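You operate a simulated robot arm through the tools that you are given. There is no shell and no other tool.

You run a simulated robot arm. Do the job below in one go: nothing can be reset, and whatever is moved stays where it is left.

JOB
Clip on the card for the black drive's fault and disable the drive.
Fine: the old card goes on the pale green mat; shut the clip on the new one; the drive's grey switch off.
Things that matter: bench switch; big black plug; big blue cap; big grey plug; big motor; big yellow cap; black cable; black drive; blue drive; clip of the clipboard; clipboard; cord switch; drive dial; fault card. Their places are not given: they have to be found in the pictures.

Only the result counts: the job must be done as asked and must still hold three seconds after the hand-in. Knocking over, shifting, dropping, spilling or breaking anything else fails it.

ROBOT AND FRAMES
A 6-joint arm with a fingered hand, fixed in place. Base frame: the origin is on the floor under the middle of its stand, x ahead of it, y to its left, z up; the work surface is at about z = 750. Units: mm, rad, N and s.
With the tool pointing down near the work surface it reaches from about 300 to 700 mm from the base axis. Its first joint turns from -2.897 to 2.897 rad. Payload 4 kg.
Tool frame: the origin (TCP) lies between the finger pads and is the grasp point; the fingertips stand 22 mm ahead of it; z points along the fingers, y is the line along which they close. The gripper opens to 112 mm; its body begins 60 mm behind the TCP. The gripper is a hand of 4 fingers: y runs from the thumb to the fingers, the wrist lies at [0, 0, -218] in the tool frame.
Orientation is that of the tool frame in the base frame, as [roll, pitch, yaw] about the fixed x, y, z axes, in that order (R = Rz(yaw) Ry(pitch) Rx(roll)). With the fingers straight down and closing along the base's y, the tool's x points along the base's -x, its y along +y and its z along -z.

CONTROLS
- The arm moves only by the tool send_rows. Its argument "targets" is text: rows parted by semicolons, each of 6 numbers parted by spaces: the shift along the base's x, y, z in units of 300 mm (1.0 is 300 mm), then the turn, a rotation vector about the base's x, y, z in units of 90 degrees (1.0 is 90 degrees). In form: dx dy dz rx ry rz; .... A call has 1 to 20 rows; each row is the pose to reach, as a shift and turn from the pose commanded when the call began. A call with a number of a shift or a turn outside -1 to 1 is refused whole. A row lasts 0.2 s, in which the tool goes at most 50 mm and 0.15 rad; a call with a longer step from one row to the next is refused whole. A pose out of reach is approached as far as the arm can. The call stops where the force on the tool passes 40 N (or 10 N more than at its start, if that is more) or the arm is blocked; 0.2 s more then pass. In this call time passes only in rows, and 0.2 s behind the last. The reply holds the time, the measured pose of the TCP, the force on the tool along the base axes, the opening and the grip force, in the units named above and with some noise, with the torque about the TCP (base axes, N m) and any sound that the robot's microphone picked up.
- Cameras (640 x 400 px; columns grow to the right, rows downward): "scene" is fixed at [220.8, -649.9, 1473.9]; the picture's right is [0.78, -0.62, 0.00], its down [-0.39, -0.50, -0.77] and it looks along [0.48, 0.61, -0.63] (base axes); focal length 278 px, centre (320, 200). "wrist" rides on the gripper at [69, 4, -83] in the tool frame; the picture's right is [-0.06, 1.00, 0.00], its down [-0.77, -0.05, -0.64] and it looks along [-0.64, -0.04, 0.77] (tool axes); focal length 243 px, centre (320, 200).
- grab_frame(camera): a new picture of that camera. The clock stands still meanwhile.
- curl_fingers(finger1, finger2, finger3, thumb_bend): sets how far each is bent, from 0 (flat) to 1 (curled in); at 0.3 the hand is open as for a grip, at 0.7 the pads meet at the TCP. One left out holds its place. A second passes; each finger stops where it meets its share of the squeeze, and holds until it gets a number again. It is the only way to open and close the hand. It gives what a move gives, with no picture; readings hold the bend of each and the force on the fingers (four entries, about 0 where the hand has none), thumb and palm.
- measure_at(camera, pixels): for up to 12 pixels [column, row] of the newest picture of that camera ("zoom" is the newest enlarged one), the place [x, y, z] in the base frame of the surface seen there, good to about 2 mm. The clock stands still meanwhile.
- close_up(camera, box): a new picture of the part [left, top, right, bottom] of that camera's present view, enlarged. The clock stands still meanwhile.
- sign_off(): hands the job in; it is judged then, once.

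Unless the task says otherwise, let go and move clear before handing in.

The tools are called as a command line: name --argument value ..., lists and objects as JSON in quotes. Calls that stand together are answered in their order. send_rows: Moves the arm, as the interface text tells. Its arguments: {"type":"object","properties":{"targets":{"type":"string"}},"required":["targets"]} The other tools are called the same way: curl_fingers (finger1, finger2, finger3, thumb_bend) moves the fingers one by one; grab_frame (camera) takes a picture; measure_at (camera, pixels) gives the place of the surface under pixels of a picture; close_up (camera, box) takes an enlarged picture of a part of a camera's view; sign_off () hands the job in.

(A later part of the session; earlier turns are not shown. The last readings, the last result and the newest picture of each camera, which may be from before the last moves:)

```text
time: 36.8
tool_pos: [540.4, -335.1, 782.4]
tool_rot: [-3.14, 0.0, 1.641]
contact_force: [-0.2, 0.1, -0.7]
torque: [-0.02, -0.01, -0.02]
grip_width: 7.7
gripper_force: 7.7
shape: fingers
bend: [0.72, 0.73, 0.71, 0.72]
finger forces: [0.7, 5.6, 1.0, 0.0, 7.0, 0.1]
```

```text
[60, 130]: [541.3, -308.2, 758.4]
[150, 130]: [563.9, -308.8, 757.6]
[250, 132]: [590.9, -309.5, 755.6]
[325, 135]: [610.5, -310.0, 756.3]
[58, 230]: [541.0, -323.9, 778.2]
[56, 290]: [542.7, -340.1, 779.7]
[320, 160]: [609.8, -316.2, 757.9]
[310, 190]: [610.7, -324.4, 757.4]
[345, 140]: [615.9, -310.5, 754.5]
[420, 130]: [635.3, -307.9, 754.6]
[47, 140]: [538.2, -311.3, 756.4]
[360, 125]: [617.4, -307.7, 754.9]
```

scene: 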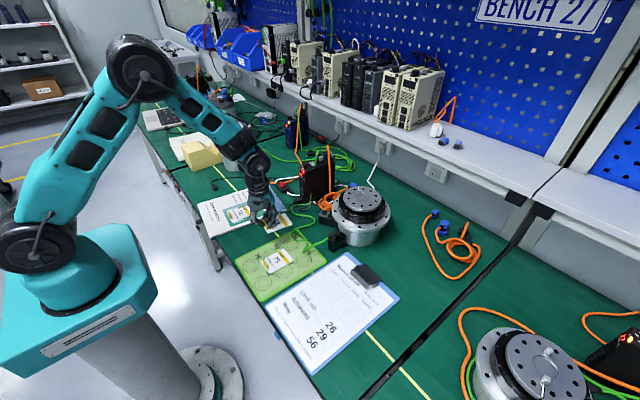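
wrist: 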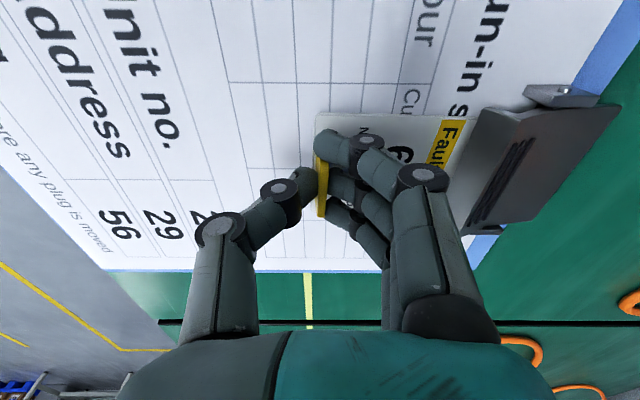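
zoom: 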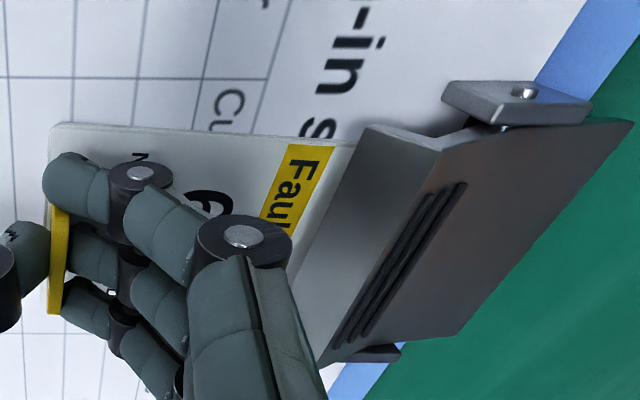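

The card now lies flat (z≈757) with its edge straight at y≈−309 and the tab at x≈541.5. I'll release slightly to 0.67, rise a little, then open further.

curl_fingers --finger1 0.67 --finger2 0.67 --finger3 0.67 --thumb_bend 0.67

send_rows --targets "0 0 0.008 0 0 0; 0 0 0.016 0 0 0"

curl_fingers --finger1 0.6 --finger2 0.6 --finger3 0.6 --thumb_bend 0.6

grab_frame --camera "wrist"

```text
time: 37.8
tool_pos: [540.5, -335.4, 783.8]
tool_rot: [-3.142, 0.001, 1.642]
contact_force: [0.3, -0.2, 0.2]
torque: [0.01, 0.02, -0.02]
grip_width: 14.4
gripper_force: 0.1
shape: fingers
bend: [0.67, 0.67, 0.67, 0.67]
finger forces: [0.1, 0.1, 0.0, 0.0, 0.1, 0.1]
```

```text
time: 38.4
tool_pos: [541.1, -335.5, 788.2]
tool_rot: [3.141, 0.001, 1.642]
contact_force: [-0.1, 1.2, -0.6]
torque: [0.02, 0.0, 0.04]
grip_width: 14.4
gripper_force: 0.1
shape: fingers
bend: [0.67, 0.67, 0.67, 0.67]
finger forces: [0.0, 0.0, 0.1, 0.1, 0.0, 0.0]
```

```text
time: 39.4
tool_pos: [540.6, -335.6, 787.8]
tool_rot: [3.141, 0.0, 1.643]
contact_force: [-0.6, 0.6, 0.4]
torque: [-0.01, -0.02, 0.0]
grip_width: 30.1
gripper_force: 0.0
shape: fingers
bend: [0.6, 0.6, 0.6, 0.6]
finger forces: [0.0, 0.1, 0.0, 0.1, 0.1, 0.1]
```

```text
taken
```

wrist: 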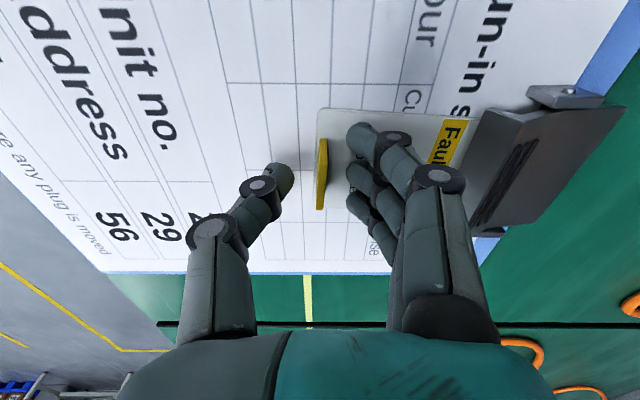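

Released cleanly; card 62 lies under the lip. I'll rise straight up, make the pressing shape (fingers 0.3, thumb tucked), and check the card from above.

send_rows --targets "0 0 0.04 0 0 0; 0 0 0.12 0 0 -0.022; 0 0 0.24 0 0 -0.045"

curl_fingers --finger1 0.3 --finger2 0.3 --finger3 0.3 --thumb_bend 1.0

grab_frame --camera "wrist"

close_up --camera "wrist" --box '[290, 30, 560, 180]'

measure_at --camera "wrist" --pixels '[[455, 135], [448, 165], [436, 190], [462, 128]]'

```text
time: 40.2
tool_pos: [538.5, -336.9, 861.2]
tool_rot: [-3.141, -0.001, 1.571]
contact_force: [-0.4, 0.1, -0.4]
torque: [-0.01, -0.03, 0.03]
grip_width: 30.0
gripper_force: 0.0
shape: fingers
bend: [0.6, 0.6, 0.6, 0.6]
finger forces: [0.1, 0.0, 0.1, 0.0, 0.0, 0.0]
```

```text
time: 41.2
tool_pos: [539.0, -336.3, 861.6]
tool_rot: [-3.142, -0.001, 1.572]
contact_force: [-0.3, -0.1, -0.4]
torque: [0.01, 0.03, 0.04]
grip_width: 41.0
gripper_force: 0.0
shape: fingers
bend: [0.3, 0.3, 0.3, 1.0]
finger forces: [0.0, 0.0, 0.0, 0.1, 0.0, 0.1]
```

```text
taken
```

wrist: 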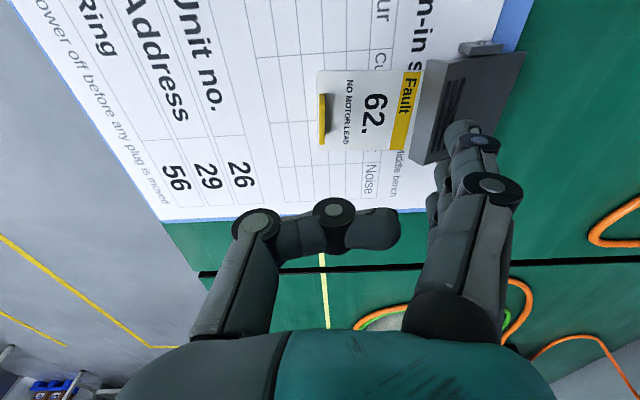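

```text
2.37 times, centred on (425, 105) of wrist
```

zoom: 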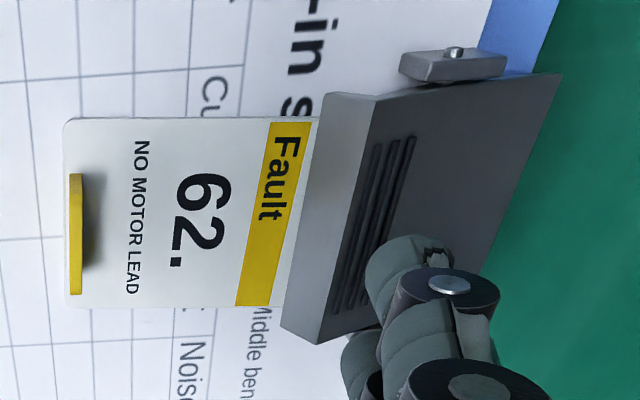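

```text
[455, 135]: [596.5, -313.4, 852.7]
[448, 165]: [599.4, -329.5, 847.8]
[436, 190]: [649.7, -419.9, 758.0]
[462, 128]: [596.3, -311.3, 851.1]
```

Card 62 sits neatly under the open lip. Now I'll bring the straight fingers over the grooves near x≈620 and press the front of the clip down in small steps.

send_rows --targets "0.03 0 -0.06 0 0 0; 0.057 -0.002 -0.13 0 0 0; 0.057 -0.002 -0.18 0 0 0; 0.057 -0.002 -0.2 0 0 0; 0.057 -0.002 -0.21 0 0 0; 0.057 -0.002 -0.22 0 0 0; 0.057 -0.002 -0.23 0 0 0; 0.057 -0.002 -0.24 0 0 0"

grab_frame --camera "wrist"

close_up --camera "scene" --box '[310, 230, 390, 320]'

```text
time: 43.0
tool_pos: [557.1, -336.6, 790.6]
tool_rot: [3.139, 0.002, 1.571]
contact_force: [-6.1, 1.0, 23.0]
torque: [0.07, -1.29, 0.1]
grip_width: 41.9
gripper_force: 10.5
shape: fingers
bend: [0.3, 0.3, 0.3, 1.0]
finger forces: [7.2, 6.9, 6.8, 0.1, 0.0, 0.0]
```

```text
taken
```

wrist: 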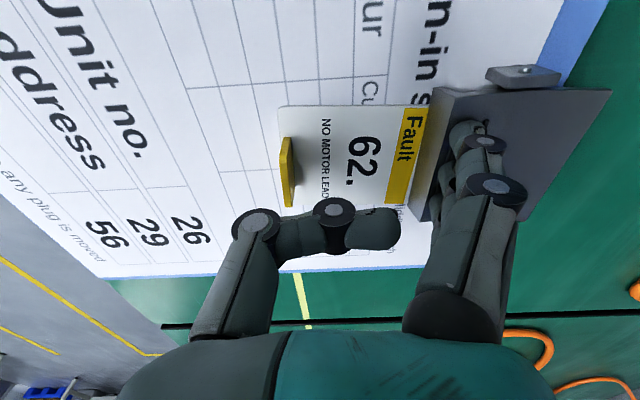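

```text
4.44 times, centred on (350, 275) of scene
```

zoom: 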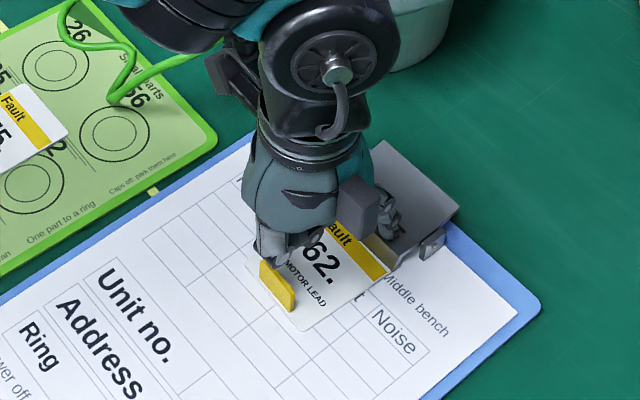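

23 N is on the front now. I'll measure the plate's tilt to see whether it's shut.

measure_at --camera "wrist" --pixels '[[446, 120], [435, 130], [500, 105], [560, 110], [600, 95], [440, 100], [425, 160], [540, 180], [400, 130]]'

close_up --camera "wrist" --box '[270, 60, 620, 240]'

```text
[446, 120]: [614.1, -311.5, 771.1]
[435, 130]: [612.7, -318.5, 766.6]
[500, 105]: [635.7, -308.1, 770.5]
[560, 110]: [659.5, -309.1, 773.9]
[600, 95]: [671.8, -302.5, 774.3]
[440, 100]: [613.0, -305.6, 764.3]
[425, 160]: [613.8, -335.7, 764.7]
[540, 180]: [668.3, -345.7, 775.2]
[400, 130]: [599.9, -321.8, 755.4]
```

```text
1.83 times, centred on (445, 150) of wrist
```

zoom: 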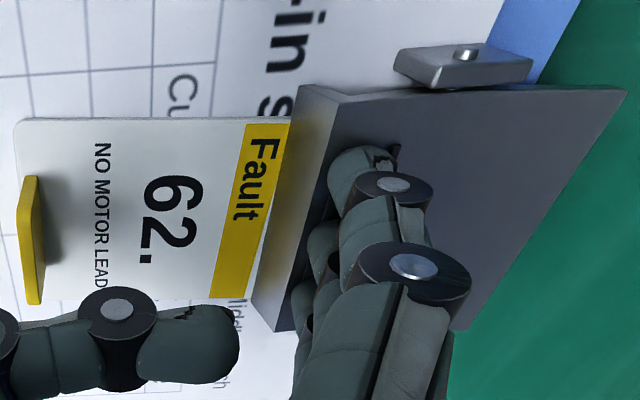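

The plate is back to its shut tilt (front 771, tail 775). One more slight press, then I'll lift off and verify.

send_rows --targets "0 0 -0.006 0 0 0; 0 0 -0.009 0 0 0"

send_rows --targets "0 0 0.03 0 0 0; 0 0 0.08 0 0 0; 0 0 0.2 0 0 0; -0.05 0 0.3 0 0 0"

close_up --camera "wrist" --box '[290, 20, 560, 170]'

measure_at --camera "zoom" --pixels '[[330, 130], [300, 130], [370, 130], [420, 120], [480, 100], [540, 90], [250, 150], [150, 170]]'

close_up --camera "scene" --box '[310, 230, 390, 320]'

```text
time: 43.5
tool_pos: [559.7, -337.9, 791.6]
tool_rot: [3.135, 0.004, 1.574]
contact_force: [-5.6, 4.9, 17.4]
torque: [0.09, -1.0, 0.25]
grip_width: 41.7
gripper_force: 8.0
shape: fingers
bend: [0.3, 0.3, 0.3, 1.0]
finger forces: [5.7, 5.4, 5.3, 0.0, 0.1, 0.0]
stopped in row 2: the force on the tool passed its limit at 42 N (the readings are from after the stop); the commanded pose is now the measured one
```

```text
time: 44.5
tool_pos: [542.6, -335.3, 876.1]
tool_rot: [3.14, 0.001, 1.571]
contact_force: [0.0, 0.2, 0.9]
torque: [-0.01, 0.02, -0.01]
grip_width: 41.6
gripper_force: 0.2
shape: fingers
bend: [0.3, 0.3, 0.3, 1.0]
finger forces: [0.0, 0.1, 0.1, 0.0, 0.0, 0.0]
```

```text
2.37 times, centred on (425, 95) of wrist
```

zoom: 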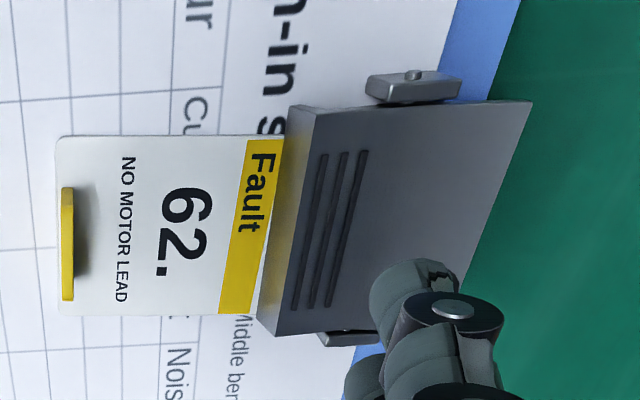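

```text
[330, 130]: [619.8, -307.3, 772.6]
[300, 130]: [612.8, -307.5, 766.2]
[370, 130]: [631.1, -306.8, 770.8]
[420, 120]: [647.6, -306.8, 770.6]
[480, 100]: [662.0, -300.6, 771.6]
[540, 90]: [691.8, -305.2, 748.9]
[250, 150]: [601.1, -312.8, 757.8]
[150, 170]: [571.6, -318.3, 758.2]
```

```text
4.44 times, centred on (350, 275) of scene
```

zoom: 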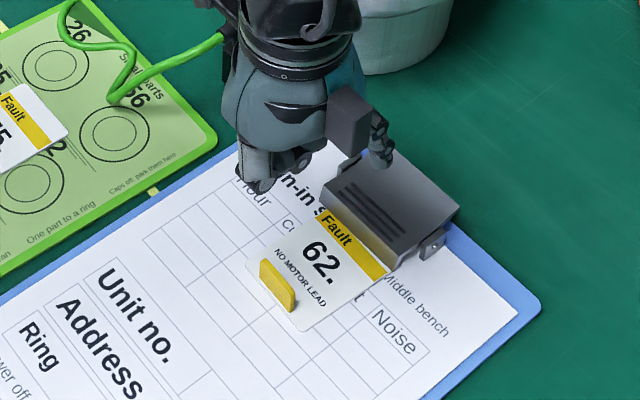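

The lip lies on card 62 and the plate reads nearly flat. I'll re-measure the tail to be sure it is fully shut, and check the clipboard and card positions.

close_up --camera "wrist" --box '[290, 20, 560, 170]'

measure_at --camera "zoom" --pixels '[[520, 110], [500, 150], [490, 190], [475, 230], [315, 150], [305, 180], [290, 230], [275, 290], [277, 190], [268, 240], [265, 255], [410, 200]]'

```text
2.37 times, centred on (425, 95) of wrist
```

zoom: 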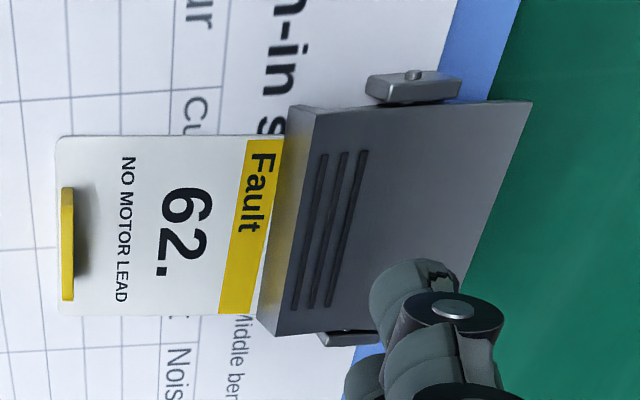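

```text
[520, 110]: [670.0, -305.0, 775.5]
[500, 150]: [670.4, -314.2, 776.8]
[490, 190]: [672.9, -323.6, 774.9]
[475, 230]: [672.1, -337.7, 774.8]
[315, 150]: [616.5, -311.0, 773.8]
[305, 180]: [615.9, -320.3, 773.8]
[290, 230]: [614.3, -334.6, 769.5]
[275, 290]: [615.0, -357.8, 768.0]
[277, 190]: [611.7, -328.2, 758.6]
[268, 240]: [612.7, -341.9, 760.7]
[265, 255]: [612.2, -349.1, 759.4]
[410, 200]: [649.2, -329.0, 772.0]
```

The clip is fully shut on card 62 (front ≈773, tail ≈775, as at the start). Next is the drive's grey switch: I'll rise to z≈1060, turn the hand back +90° and move toward the drive for a close look.

send_rows --targets "0 0 0.12 0 0 0.0833; 0 0 0.24 0 0 0.1667; 0 0.1 0.36 0 0 0.25; 0 0.2 0.48 0 0 0.3333; 0 0.3 0.58 0 0 0.4167; 0 0.4 0.61 0 0 0.5; 0 0.5 0.61 0 0 0.5833; 0 0.6 0.61 0 0 0.6667; 0 0.7 0.61 0 0 0.75; 0 0.8 0.61 0 0 0.8333; 0 0.9 0.61 0 0 0.9167; 0 1 0.61 0 0 1"

send_rows --targets "0.05 0.1 0 0 0 0; 0.1 0.2 0 0 0 0; 0.15 0.3 0 0 0 0; 0.2 0.36 0 0 0 0; 0.26 0.38 0 0 0 0"

grab_frame --camera "wrist"

grab_frame --camera "scene"

```text
time: 47.1
tool_pos: [542.3, -37.9, 1062.2]
tool_rot: [3.138, 0.001, -3.138]
contact_force: [0.3, -0.3, -0.2]
torque: [0.01, 0.01, 0.05]
grip_width: 41.1
gripper_force: 0.0
shape: fingers
bend: [0.3, 0.3, 0.3, 1.0]
finger forces: [0.0, 0.1, 0.1, 0.0, 0.1, 0.0]
```

```text
time: 48.4
tool_pos: [622.2, 73.9, 1062.1]
tool_rot: [3.137, 0.001, -3.139]
contact_force: [-0.1, -0.6, 0.0]
torque: [0.03, 0.0, -0.01]
grip_width: 41.4
gripper_force: 0.0
shape: fingers
bend: [0.3, 0.3, 0.3, 1.0]
finger forces: [0.1, 0.0, 0.1, 0.0, 0.0, 0.1]
```

```text
taken
```

wrist: 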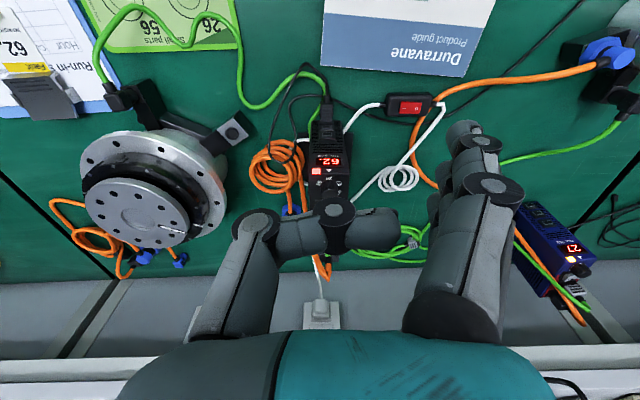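

```text
taken
```

scene: 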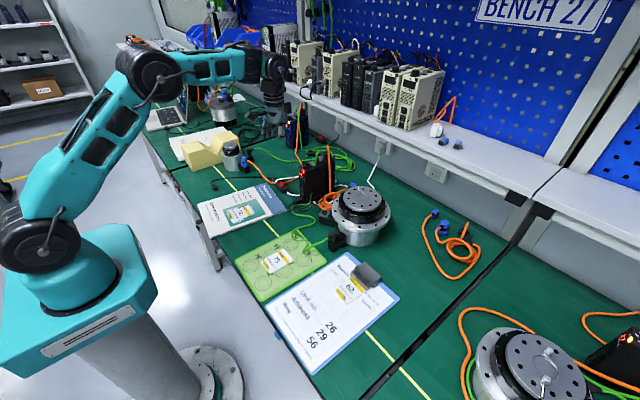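

The tucked thumb hides the top of the drive at (335,215). I'll open the thumb to 0.3 and zoom in.

curl_fingers --thumb_bend 0.2

close_up --camera "wrist" --box '[280, 110, 400, 290]'

close_up --camera "wrist" --box '[300, 160, 360, 220]'

close_up --camera "scene" --box '[296, 135, 346, 185]'

```text
time: 49.4
tool_pos: [622.4, 73.8, 1061.6]
tool_rot: [3.138, 0.001, -3.14]
contact_force: [0.1, -0.3, 0.9]
torque: [0.0, -0.01, 0.0]
grip_width: 121.0
gripper_force: 0.1
shape: fingers
bend: [0.3, 0.3, 0.3, 0.21]
finger forces: [0.1, 0.0, 0.0, 0.0, 0.0, 0.0]
```

```text
2.22 times, centred on (340, 200) of wrist
```

zoom: 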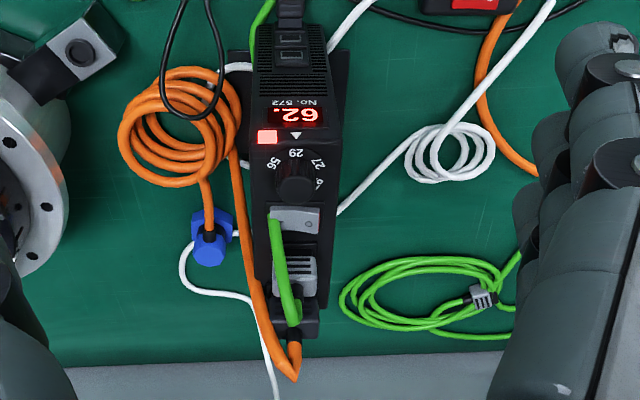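

```text
6.67 times, centred on (330, 190) of wrist
```

zoom: 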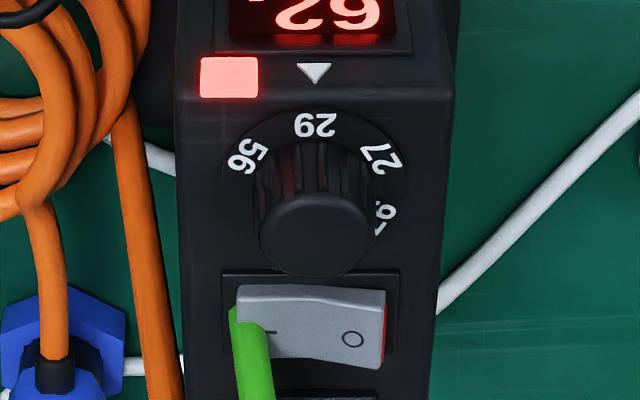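

```text
8.00 times, centred on (321, 160) of scene
```

zoom: 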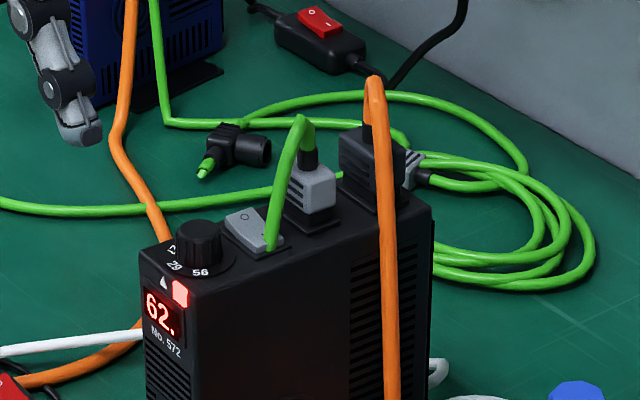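

The rocker shows "I" on the left (−y) and a raised "O" side on the right (+y) at zoom (352,338), so it is on now. I'll measure the rocker, dial and plugs precisely.

close_up --camera "wrist" --box '[300, 160, 360, 220]'

measure_at --camera "zoom" --pixels '[[352, 338], [375, 300], [375, 350], [320, 310], [280, 300], [318, 230], [320, 160], [270, 235], [400, 380], [250, 370], [430, 240], [405, 310]]'

grab_frame --camera "wrist"

measure_at --camera "wrist" --pixels '[[333, 198], [328, 220], [335, 228], [334, 240], [328, 262], [340, 248], [323, 215], [318, 200], [355, 215], [362, 240], [345, 257], [330, 253]]'

```text
6.67 times, centred on (330, 190) of wrist
```

zoom: 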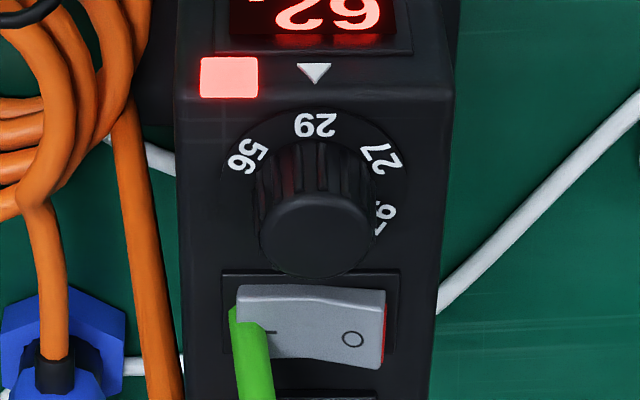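

```text
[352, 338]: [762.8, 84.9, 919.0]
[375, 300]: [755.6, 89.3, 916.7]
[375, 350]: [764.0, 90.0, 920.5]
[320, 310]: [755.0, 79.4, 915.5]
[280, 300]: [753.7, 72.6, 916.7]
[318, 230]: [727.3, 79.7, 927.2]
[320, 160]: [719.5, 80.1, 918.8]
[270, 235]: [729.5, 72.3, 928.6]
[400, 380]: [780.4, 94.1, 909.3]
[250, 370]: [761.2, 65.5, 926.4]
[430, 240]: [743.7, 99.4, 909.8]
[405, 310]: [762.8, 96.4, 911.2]
```

```text
taken
```

wrist: 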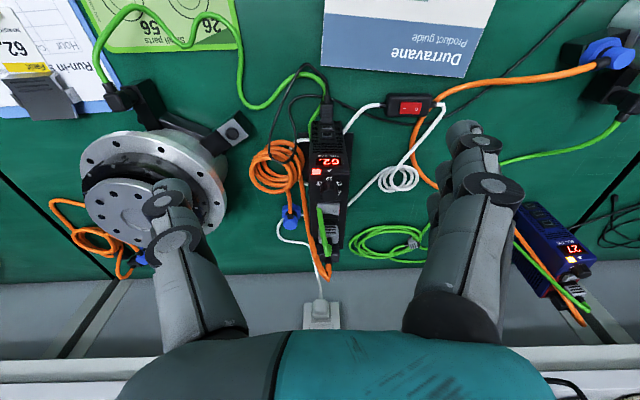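

```text
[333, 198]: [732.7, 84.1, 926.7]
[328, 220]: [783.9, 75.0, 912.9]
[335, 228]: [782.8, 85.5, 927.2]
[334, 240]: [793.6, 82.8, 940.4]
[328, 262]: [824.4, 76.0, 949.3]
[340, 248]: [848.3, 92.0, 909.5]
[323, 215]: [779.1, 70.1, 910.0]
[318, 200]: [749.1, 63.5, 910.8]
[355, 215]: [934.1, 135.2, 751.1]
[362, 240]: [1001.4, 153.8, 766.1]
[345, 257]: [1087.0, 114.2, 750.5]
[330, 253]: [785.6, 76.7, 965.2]
```

The O end is at about (759,87,919.5); the dial (top 928) ends at x≈741 and the grey plug starts at x≈779, so one straight finger fits between. I'll curl fingers 1 and 3 away, keep finger 2 straight, and turn the hand −90° so the finger reaches out along +x.

curl_fingers --finger1 1.0 --finger2 0.3 --finger3 1.0 --thumb_bend 0.2

send_rows --targets "0 0 0 0 0 -0.0833; 0 0 0 0 0 -0.1667; 0 0 0 0 0 -0.25; 0 0 0 0 0 -0.3333; 0 0 0 0 0 -0.4167; 0 0 0 0 0 -0.5; 0 0 0 0 0 -0.5833; 0 0 0 0 0 -0.6667; 0.04 0.01 0 0 0 -0.75; 0.08 0.02 0 0 0 -0.8333; 0.12 0.03 0 0 0 -0.9167; 0.16 0.043 0 0 0 -1"

grab_frame --camera "wrist"

grab_frame --camera "scene"

```text
time: 50.4
tool_pos: [622.8, 73.1, 1060.9]
tool_rot: [3.139, 0.003, -3.138]
contact_force: [-0.7, 0.3, -0.2]
torque: [0.0, -0.01, 0.03]
grip_width: 52.3
gripper_force: 0.0
shape: fingers
bend: [1.0, 0.3, 1.0, 0.21]
finger forces: [0.1, 0.0, 0.0, 0.1, 0.1, 0.0]
```

```text
time: 53.0
tool_pos: [668.9, 88.3, 1061.1]
tool_rot: [3.139, 0.001, 1.569]
contact_force: [-0.7, 0.6, 1.0]
torque: [0.01, 0.0, 0.02]
grip_width: 52.2
gripper_force: 0.0
shape: fingers
bend: [1.0, 0.3, 1.0, 0.21]
finger forces: [0.1, 0.0, 0.1, 0.0, 0.1, 0.0]
```

```text
taken
```

wrist: 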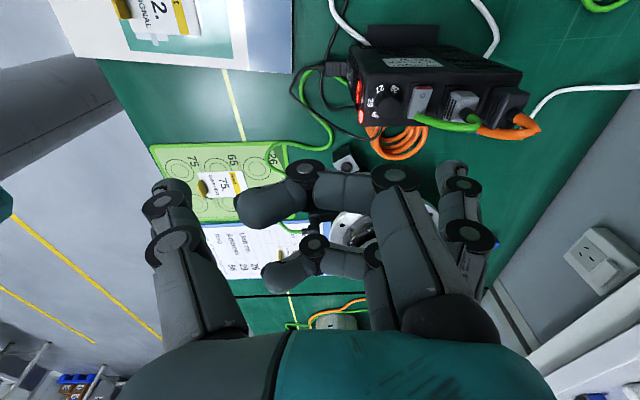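

```text
taken
```

scene: 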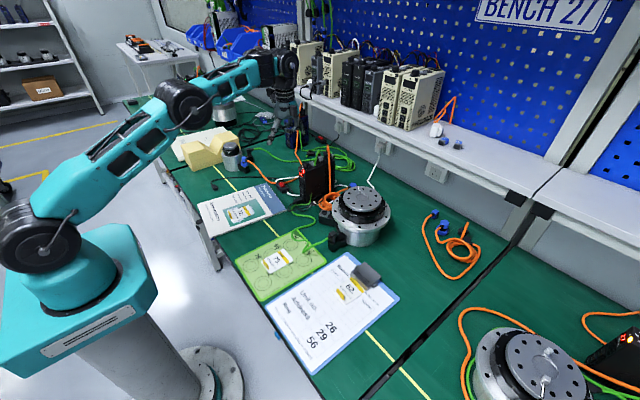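

Finger 2 is straight with its tip near (450,170); finger 1 lies curled across at (300,180). I'll measure their heights relative to each other.

measure_at --camera "wrist" --pixels '[[450, 168], [445, 180], [455, 165], [463, 185], [440, 195], [305, 168], [345, 185], [260, 200], [395, 178], [275, 275], [325, 260], [175, 190]]'

close_up --camera "wrist" --box '[330, 30, 560, 230]'

close_up --camera "scene" --box '[240, 40, 340, 180]'

```text
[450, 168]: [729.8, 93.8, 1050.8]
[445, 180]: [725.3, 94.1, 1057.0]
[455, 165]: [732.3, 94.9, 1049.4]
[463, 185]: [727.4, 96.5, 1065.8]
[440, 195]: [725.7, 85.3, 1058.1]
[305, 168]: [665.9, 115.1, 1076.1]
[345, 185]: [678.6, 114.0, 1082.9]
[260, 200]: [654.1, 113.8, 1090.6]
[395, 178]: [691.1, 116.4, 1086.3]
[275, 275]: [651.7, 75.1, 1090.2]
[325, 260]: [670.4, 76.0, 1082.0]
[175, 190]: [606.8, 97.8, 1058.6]
```

```text
2.00 times, centred on (445, 130) of wrist
```

zoom: 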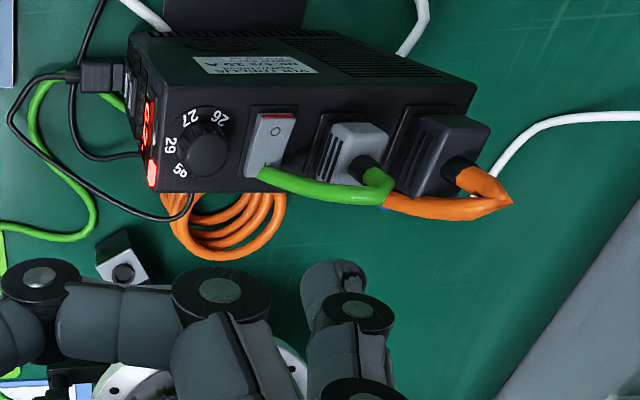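

```text
2.86 times, centred on (290, 110) of scene
```

zoom: 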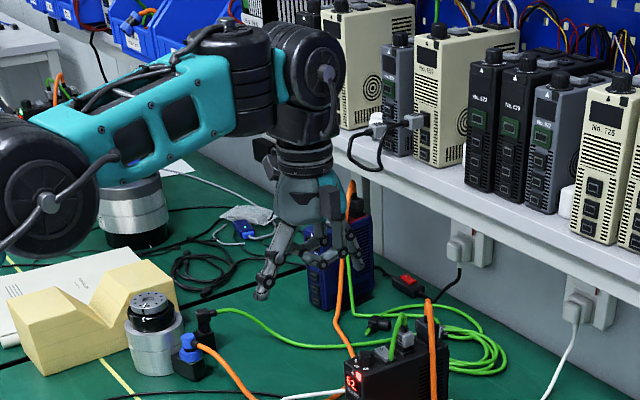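

Finger 2's tip is about 64 mm out and 20 mm below the TCP, the curled fingers are ≥25 mm higher. I'll move to x=694 and lower to z≈995, a hover with the tip ~55 mm over the switch.

send_rows --targets "0.04 0 -0.05 0 0 0; 0.0833 0.003 -0.12 0 0 0; 0.0833 0.003 -0.19 0 0 0; 0.0833 0.003 -0.22 0 0 0"

grab_frame --camera "wrist"

close_up --camera "wrist" --box '[380, 60, 620, 220]'

measure_at --camera "zoom" --pixels '[[190, 280], [180, 300], [175, 285], [200, 270], [270, 180], [260, 150], [265, 210], [200, 200], [330, 190], [370, 220], [290, 240], [340, 250]]'

close_up --camera "scene" --box '[270, 80, 360, 200]'

```text
time: 54.0
tool_pos: [693.7, 88.1, 993.8]
tool_rot: [3.14, 0.002, 1.573]
contact_force: [-0.1, -0.5, 0.6]
torque: [0.0, 0.02, 0.02]
grip_width: 52.4
gripper_force: 0.0
shape: fingers
bend: [1.0, 0.3, 1.0, 0.21]
finger forces: [0.0, 0.0, 0.0, 0.0, 0.0, 0.1]
out of reach, approached as far as the arm can: row 2
```

```text
taken
```

wrist: 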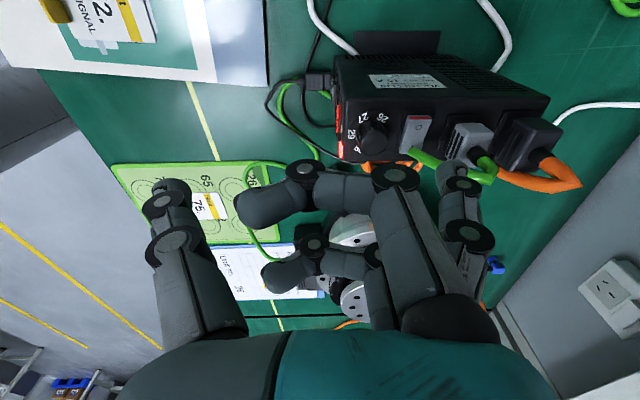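

```text
2.50 times, centred on (500, 140) of wrist
```

zoom: 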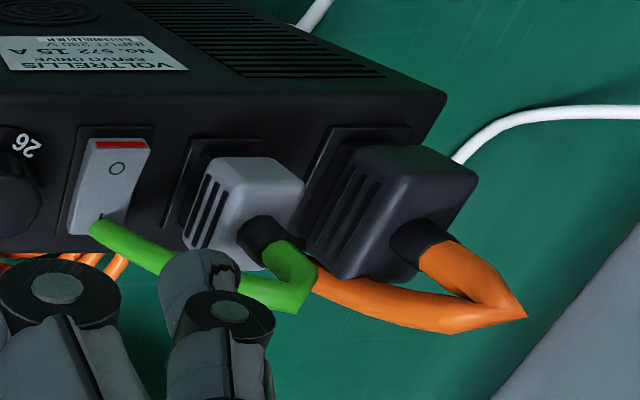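

```text
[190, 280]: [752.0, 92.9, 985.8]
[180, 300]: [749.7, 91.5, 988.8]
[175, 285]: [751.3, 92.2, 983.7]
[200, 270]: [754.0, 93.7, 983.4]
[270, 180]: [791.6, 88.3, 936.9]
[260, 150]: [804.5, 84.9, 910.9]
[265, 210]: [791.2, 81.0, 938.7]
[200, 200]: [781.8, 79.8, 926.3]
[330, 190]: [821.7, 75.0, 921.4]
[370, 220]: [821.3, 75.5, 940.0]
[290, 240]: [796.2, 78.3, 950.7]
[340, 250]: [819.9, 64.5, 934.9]
```

```text
3.33 times, centred on (315, 140) of scene
```

zoom: 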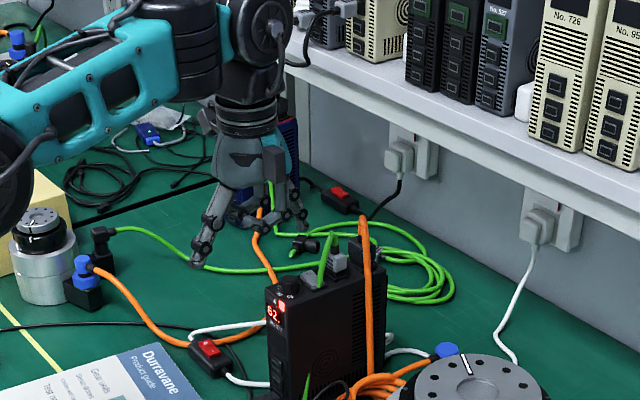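

The O mark is at zoom (118,170) and the green cable runs from (290,270) to its end at (97,225), beside the I end. I'll retake this zoom and measure the cable and rocker against the finger.

close_up --camera "wrist" --box '[380, 60, 620, 220]'

measure_at --camera "zoom" --pixels '[[118, 170], [122, 147], [115, 155], [105, 200], [90, 180], [100, 228], [120, 240], [150, 257], [255, 290], [290, 285], [290, 260], [20, 190]]'

```text
2.50 times, centred on (500, 140) of wrist
```

zoom: 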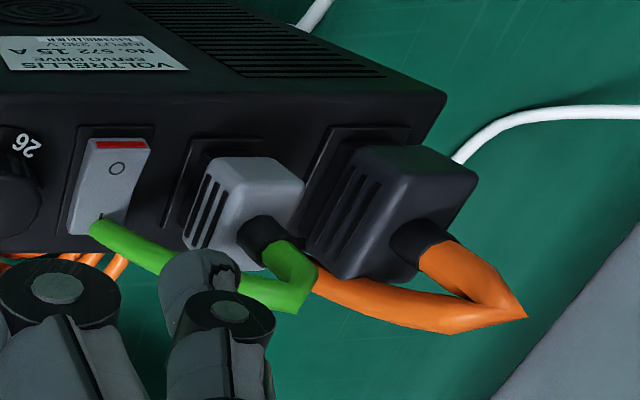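

```text
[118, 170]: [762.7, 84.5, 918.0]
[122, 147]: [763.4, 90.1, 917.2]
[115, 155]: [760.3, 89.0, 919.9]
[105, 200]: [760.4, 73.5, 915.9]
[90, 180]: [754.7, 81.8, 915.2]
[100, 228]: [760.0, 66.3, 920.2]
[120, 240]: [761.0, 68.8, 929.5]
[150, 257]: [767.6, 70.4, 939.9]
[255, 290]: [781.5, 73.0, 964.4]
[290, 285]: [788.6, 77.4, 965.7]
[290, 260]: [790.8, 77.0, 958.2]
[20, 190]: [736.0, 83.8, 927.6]
```

Clearances are good: the cable's nearest side is at y≈70 while the finger spans about y 80–98, and it fits between dial (741) and plug (779). I'll shift +4 mm in x and descend to just above the O end.

send_rows --targets "0.0143 0.003 -0.04 0 0 0; 0.0143 0.003 -0.09 0 0 0; 0.0143 0.003 -0.13 0 0 0; 0.0143 0.003 -0.155 0 0 0; 0.0143 0.003 -0.17 0 0 0"

grab_frame --camera "wrist"

close_up --camera "wrist" --box '[380, 80, 560, 240]'

measure_at --camera "wrist" --pixels '[[450, 168], [455, 163], [462, 165], [445, 175], [430, 160], [435, 150]]'

close_up --camera "scene" --box '[285, 110, 345, 190]'

```text
time: 55.1
tool_pos: [700.8, 90.4, 944.5]
tool_rot: [3.138, 0.002, 1.572]
contact_force: [0.1, 0.6, 1.2]
torque: [0.0, 0.02, 0.0]
grip_width: 52.3
gripper_force: 0.0
shape: fingers
bend: [1.0, 0.3, 1.0, 0.2]
finger forces: [0.0, 0.0, 0.0, 0.0, 0.0, 0.0]
```

```text
taken
```

wrist: 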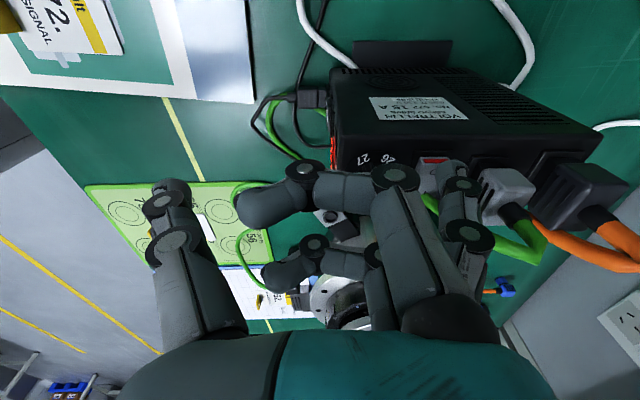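

```text
2.50 times, centred on (470, 160) of wrist
```

zoom: 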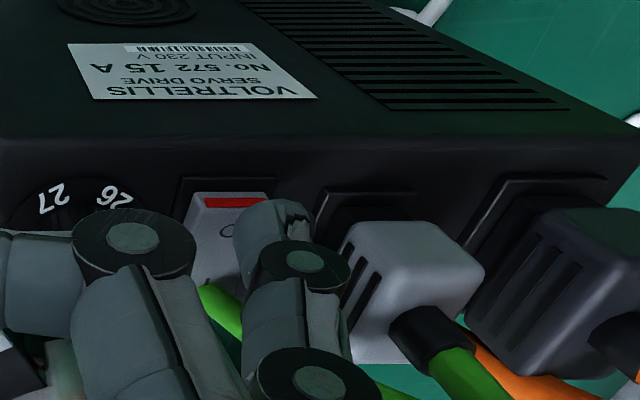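

```text
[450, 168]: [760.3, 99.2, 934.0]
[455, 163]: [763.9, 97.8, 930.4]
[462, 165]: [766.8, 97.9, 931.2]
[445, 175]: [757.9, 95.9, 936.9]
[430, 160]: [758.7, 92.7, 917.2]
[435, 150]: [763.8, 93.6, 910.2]
```

```text
5.00 times, centred on (315, 150) of scene
```

zoom: 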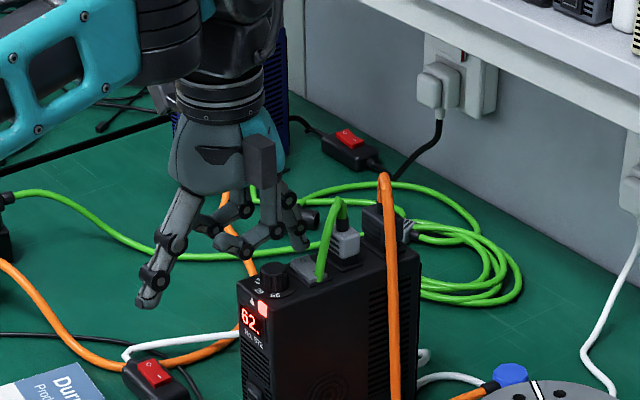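

The tip is just above and slightly off: measured around (764,92) versus the O end's middle (759,87). I'll measure tip edges and rocker edges more finely in the wrist zoom.

close_up --camera "wrist" --box '[410, 130, 510, 220]'

measure_at --camera "zoom" --pixels '[[150, 170], [170, 130], [220, 110], [270, 125], [200, 160], [240, 140], [90, 110], [70, 150], [130, 115], [95, 160], [120, 190], [60, 95]]'

```text
4.44 times, centred on (460, 175) of wrist
```

zoom: 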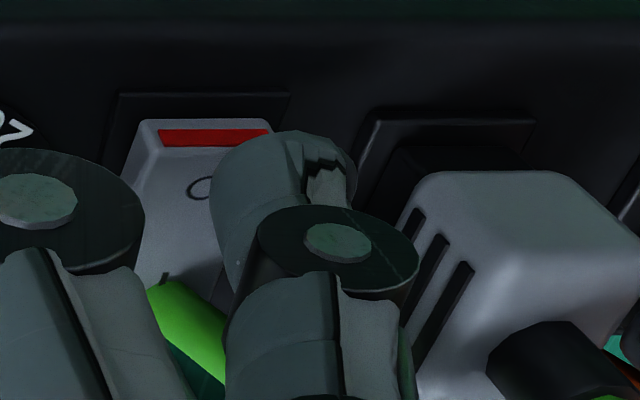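

```text
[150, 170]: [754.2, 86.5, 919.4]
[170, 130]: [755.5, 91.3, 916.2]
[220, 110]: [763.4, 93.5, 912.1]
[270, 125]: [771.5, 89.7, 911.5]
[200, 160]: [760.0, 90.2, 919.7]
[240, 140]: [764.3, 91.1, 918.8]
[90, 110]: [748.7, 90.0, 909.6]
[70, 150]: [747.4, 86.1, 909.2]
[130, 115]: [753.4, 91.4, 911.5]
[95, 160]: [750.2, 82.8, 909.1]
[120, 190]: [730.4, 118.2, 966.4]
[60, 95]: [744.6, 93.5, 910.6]
```

The rocker's O end spans x≈752–769, centre ≈761. I'll measure the fingertip's own outline at (230,180)–(350,165) in the same zoom.

measure_at --camera "zoom" --pixels '[[222, 180], [240, 160], [285, 140], [285, 170], [330, 150], [350, 165], [345, 180], [260, 190], [335, 240], [220, 210]]'

```text
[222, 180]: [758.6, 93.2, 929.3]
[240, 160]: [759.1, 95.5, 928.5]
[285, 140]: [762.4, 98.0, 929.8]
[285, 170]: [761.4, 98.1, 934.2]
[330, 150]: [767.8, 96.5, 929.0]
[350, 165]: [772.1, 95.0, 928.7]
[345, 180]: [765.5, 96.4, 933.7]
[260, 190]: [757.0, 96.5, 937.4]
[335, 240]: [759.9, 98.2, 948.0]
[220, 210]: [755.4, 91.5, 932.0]
```

The fingertip's centre is near (764.5,90); I'll shift −3.5 mm in x and −2 mm in y onto the O end, then press down in ~2 mm steps.

send_rows --targets "-0.0117 -0.007 0 0 0 0; -0.0117 -0.007 -0.007 0 0 0; -0.0117 -0.007 -0.014 0 0 0; -0.0117 -0.007 -0.02 0 0 0"

close_up --camera "wrist" --box '[400, 110, 520, 220]'

```text
time: 56.1
tool_pos: [695.5, 88.0, 940.3]
tool_rot: [3.139, 0.002, 1.573]
contact_force: [-0.8, -0.8, 0.1]
torque: [-0.03, 0.0, 0.01]
grip_width: 52.1
gripper_force: 0.3
shape: fingers
bend: [1.0, 0.3, 1.0, 0.2]
finger forces: [0.0, 0.1, 0.1, 0.0, 0.0, 0.1]
```

```text
3.64 times, centred on (460, 165) of wrist
```

zoom: 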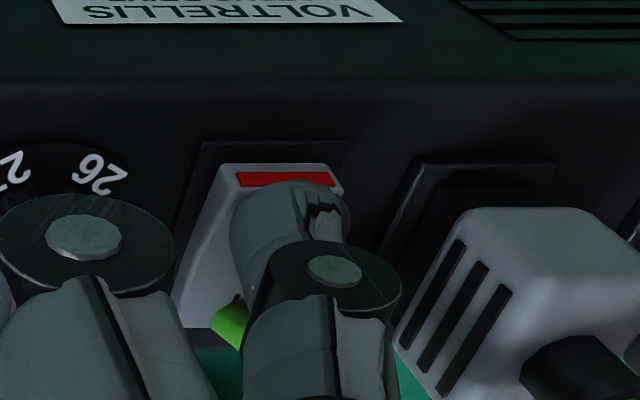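

The tip is squarely over the O end, no contact yet. I'll press further in 2 mm steps.

send_rows --targets "0 0 -0.006 0 0 0; 0 0 -0.012 0 0 0; 0 0 -0.018 0 0 0"

close_up --camera "wrist" --box '[400, 110, 520, 220]'

close_up --camera "scene" --box '[285, 130, 345, 190]'

```text
time: 57.0
tool_pos: [694.6, 87.2, 935.0]
tool_rot: [3.138, 0.002, 1.575]
contact_force: [-1.5, 1.3, 3.4]
torque: [0.03, -0.19, 0.03]
grip_width: 52.2
gripper_force: 1.9
shape: fingers
bend: [1.0, 0.29, 1.0, 0.2]
finger forces: [0.0, 3.7, 0.0, 0.0, 0.0, 0.0]
```

```text
3.64 times, centred on (460, 165) of wrist
```

zoom: 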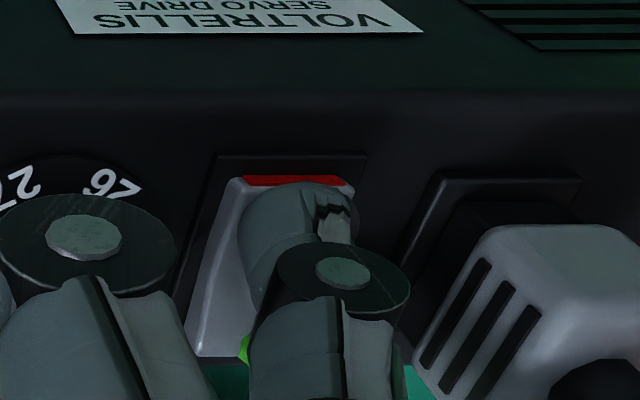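

```text
6.67 times, centred on (315, 160) of scene
```

zoom: 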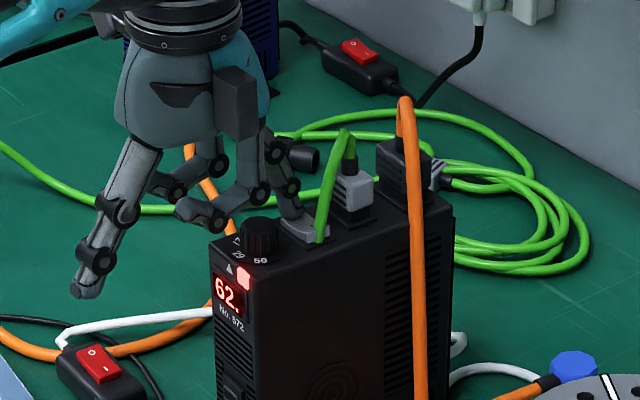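

Contact at 3.7 N and the finger stays clear of cable and plug. I'll continue pressing to tip the rocker.

send_rows --targets "0 0 -0.006 0 0 0; 0 0 -0.012 0 0 0; 0 0 -0.018 0 0 0"

close_up --camera "wrist" --box '[400, 110, 520, 220]'

close_up --camera "scene" --box '[285, 130, 345, 190]'

```text
time: 57.8
tool_pos: [695.3, 88.4, 930.6]
tool_rot: [3.134, 0.002, 1.571]
contact_force: [-8.4, 1.4, 24.8]
torque: [-0.01, -1.57, 0.08]
grip_width: 52.3
gripper_force: 12.8
shape: fingers
bend: [1.0, 0.3, 1.0, 0.2]
finger forces: [0.1, 24.8, 0.0, 0.0, 0.0, 0.0]
```

```text
3.64 times, centred on (460, 165) of wrist
```

zoom: 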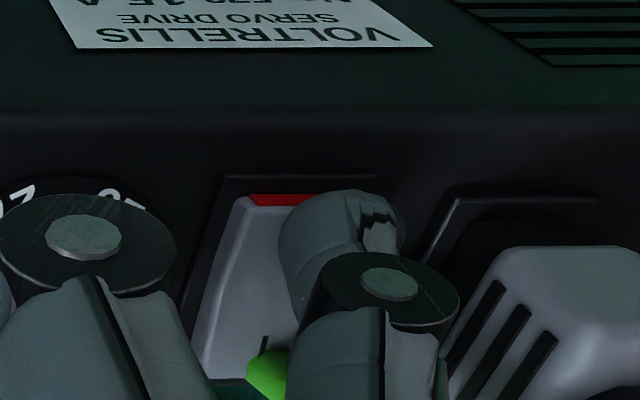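

```text
6.67 times, centred on (315, 160) of scene
```

zoom: 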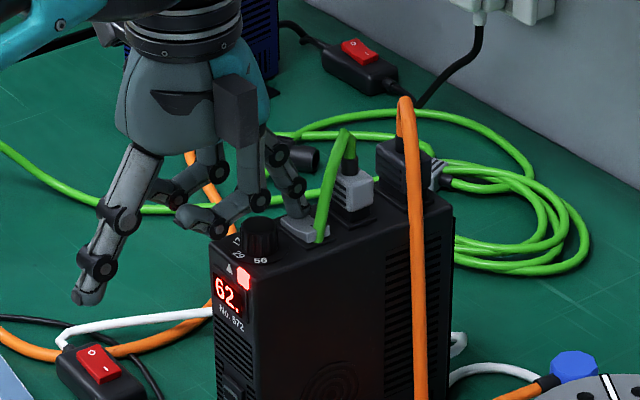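

24.8 N on the finger; the tip has crept a little toward +x. I'll lift off to see whether the rocker flipped.

send_rows --targets "0 0.005 0.03 0 0 0; 0 0.01 0.08 0 0 0; -0.02 0.01 0.2 0 0 0; -0.1 0.01 0.3 0 0 0"

grab_frame --camera "wrist"

close_up --camera "wrist" --box '[350, 70, 510, 190]'

close_up --camera "scene" --box '[296, 135, 346, 185]'

```text
time: 58.8
tool_pos: [665.0, 89.9, 1020.7]
tool_rot: [3.14, 0.002, 1.572]
contact_force: [-0.6, -0.2, -0.5]
torque: [-0.01, 0.02, 0.02]
grip_width: 52.2
gripper_force: 0.0
shape: fingers
bend: [1.0, 0.3, 1.0, 0.2]
finger forces: [0.0, 0.1, 0.1, 0.0, 0.0, 0.0]
```

```text
taken
```

wrist: 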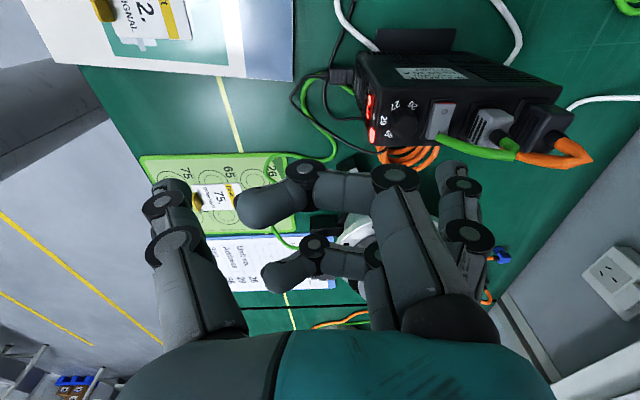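

```text
3.33 times, centred on (430, 130) of wrist
```

zoom: 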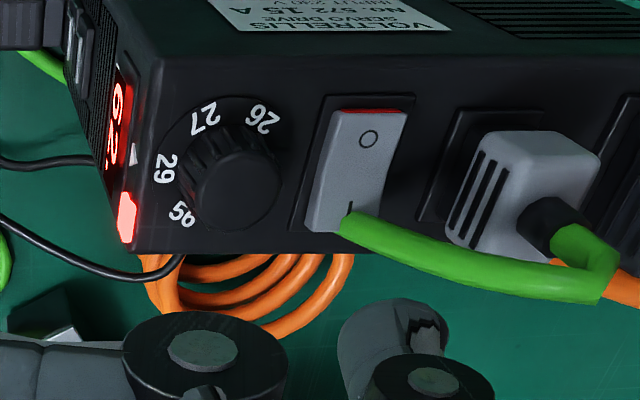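

```text
8.00 times, centred on (321, 160) of scene
```

zoom: 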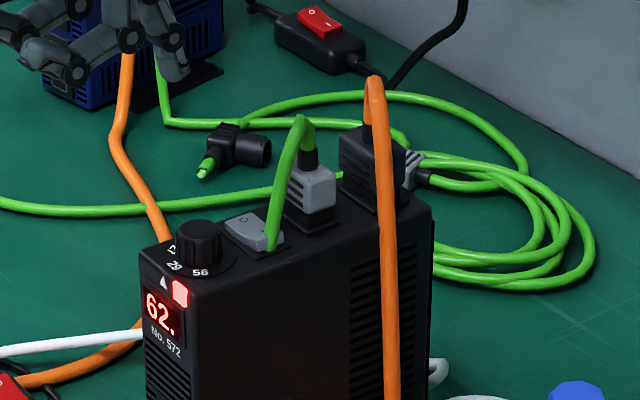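

The red stripe at the O end is now much thinner than before. I'll measure the rocker's two ends to see which side is down.

measure_at --camera "wrist" --pixels '[[441, 112], [438, 105], [447, 104], [436, 130], [430, 135], [440, 122], [432, 115]]'

close_up --camera "wrist" --box '[415, 90, 465, 145]'

measure_at --camera "zoom" --pixels '[[300, 115], [250, 90], [340, 92], [280, 160], [260, 200], [240, 250], [225, 300], [280, 270], [260, 300], [330, 130], [200, 320], [360, 80]]'

```text
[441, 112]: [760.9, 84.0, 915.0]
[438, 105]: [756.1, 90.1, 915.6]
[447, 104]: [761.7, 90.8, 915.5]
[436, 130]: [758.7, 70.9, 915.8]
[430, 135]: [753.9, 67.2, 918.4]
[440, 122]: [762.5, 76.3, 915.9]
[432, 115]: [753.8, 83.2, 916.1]
```

```text
7.27 times, centred on (440, 118) of wrist
```

zoom: 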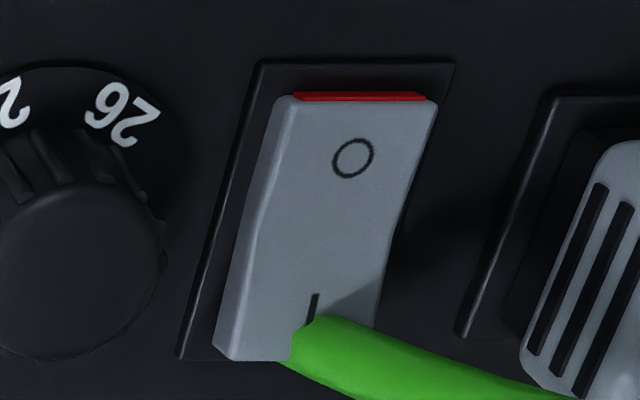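

```text
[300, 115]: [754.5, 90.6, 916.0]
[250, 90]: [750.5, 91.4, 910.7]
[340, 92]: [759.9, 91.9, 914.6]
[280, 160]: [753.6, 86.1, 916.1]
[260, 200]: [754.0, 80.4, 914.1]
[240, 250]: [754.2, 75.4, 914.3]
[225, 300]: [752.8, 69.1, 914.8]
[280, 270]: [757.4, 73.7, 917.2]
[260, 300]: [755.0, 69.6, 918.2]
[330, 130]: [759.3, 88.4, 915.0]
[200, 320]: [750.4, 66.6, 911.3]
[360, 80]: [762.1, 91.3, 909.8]
```

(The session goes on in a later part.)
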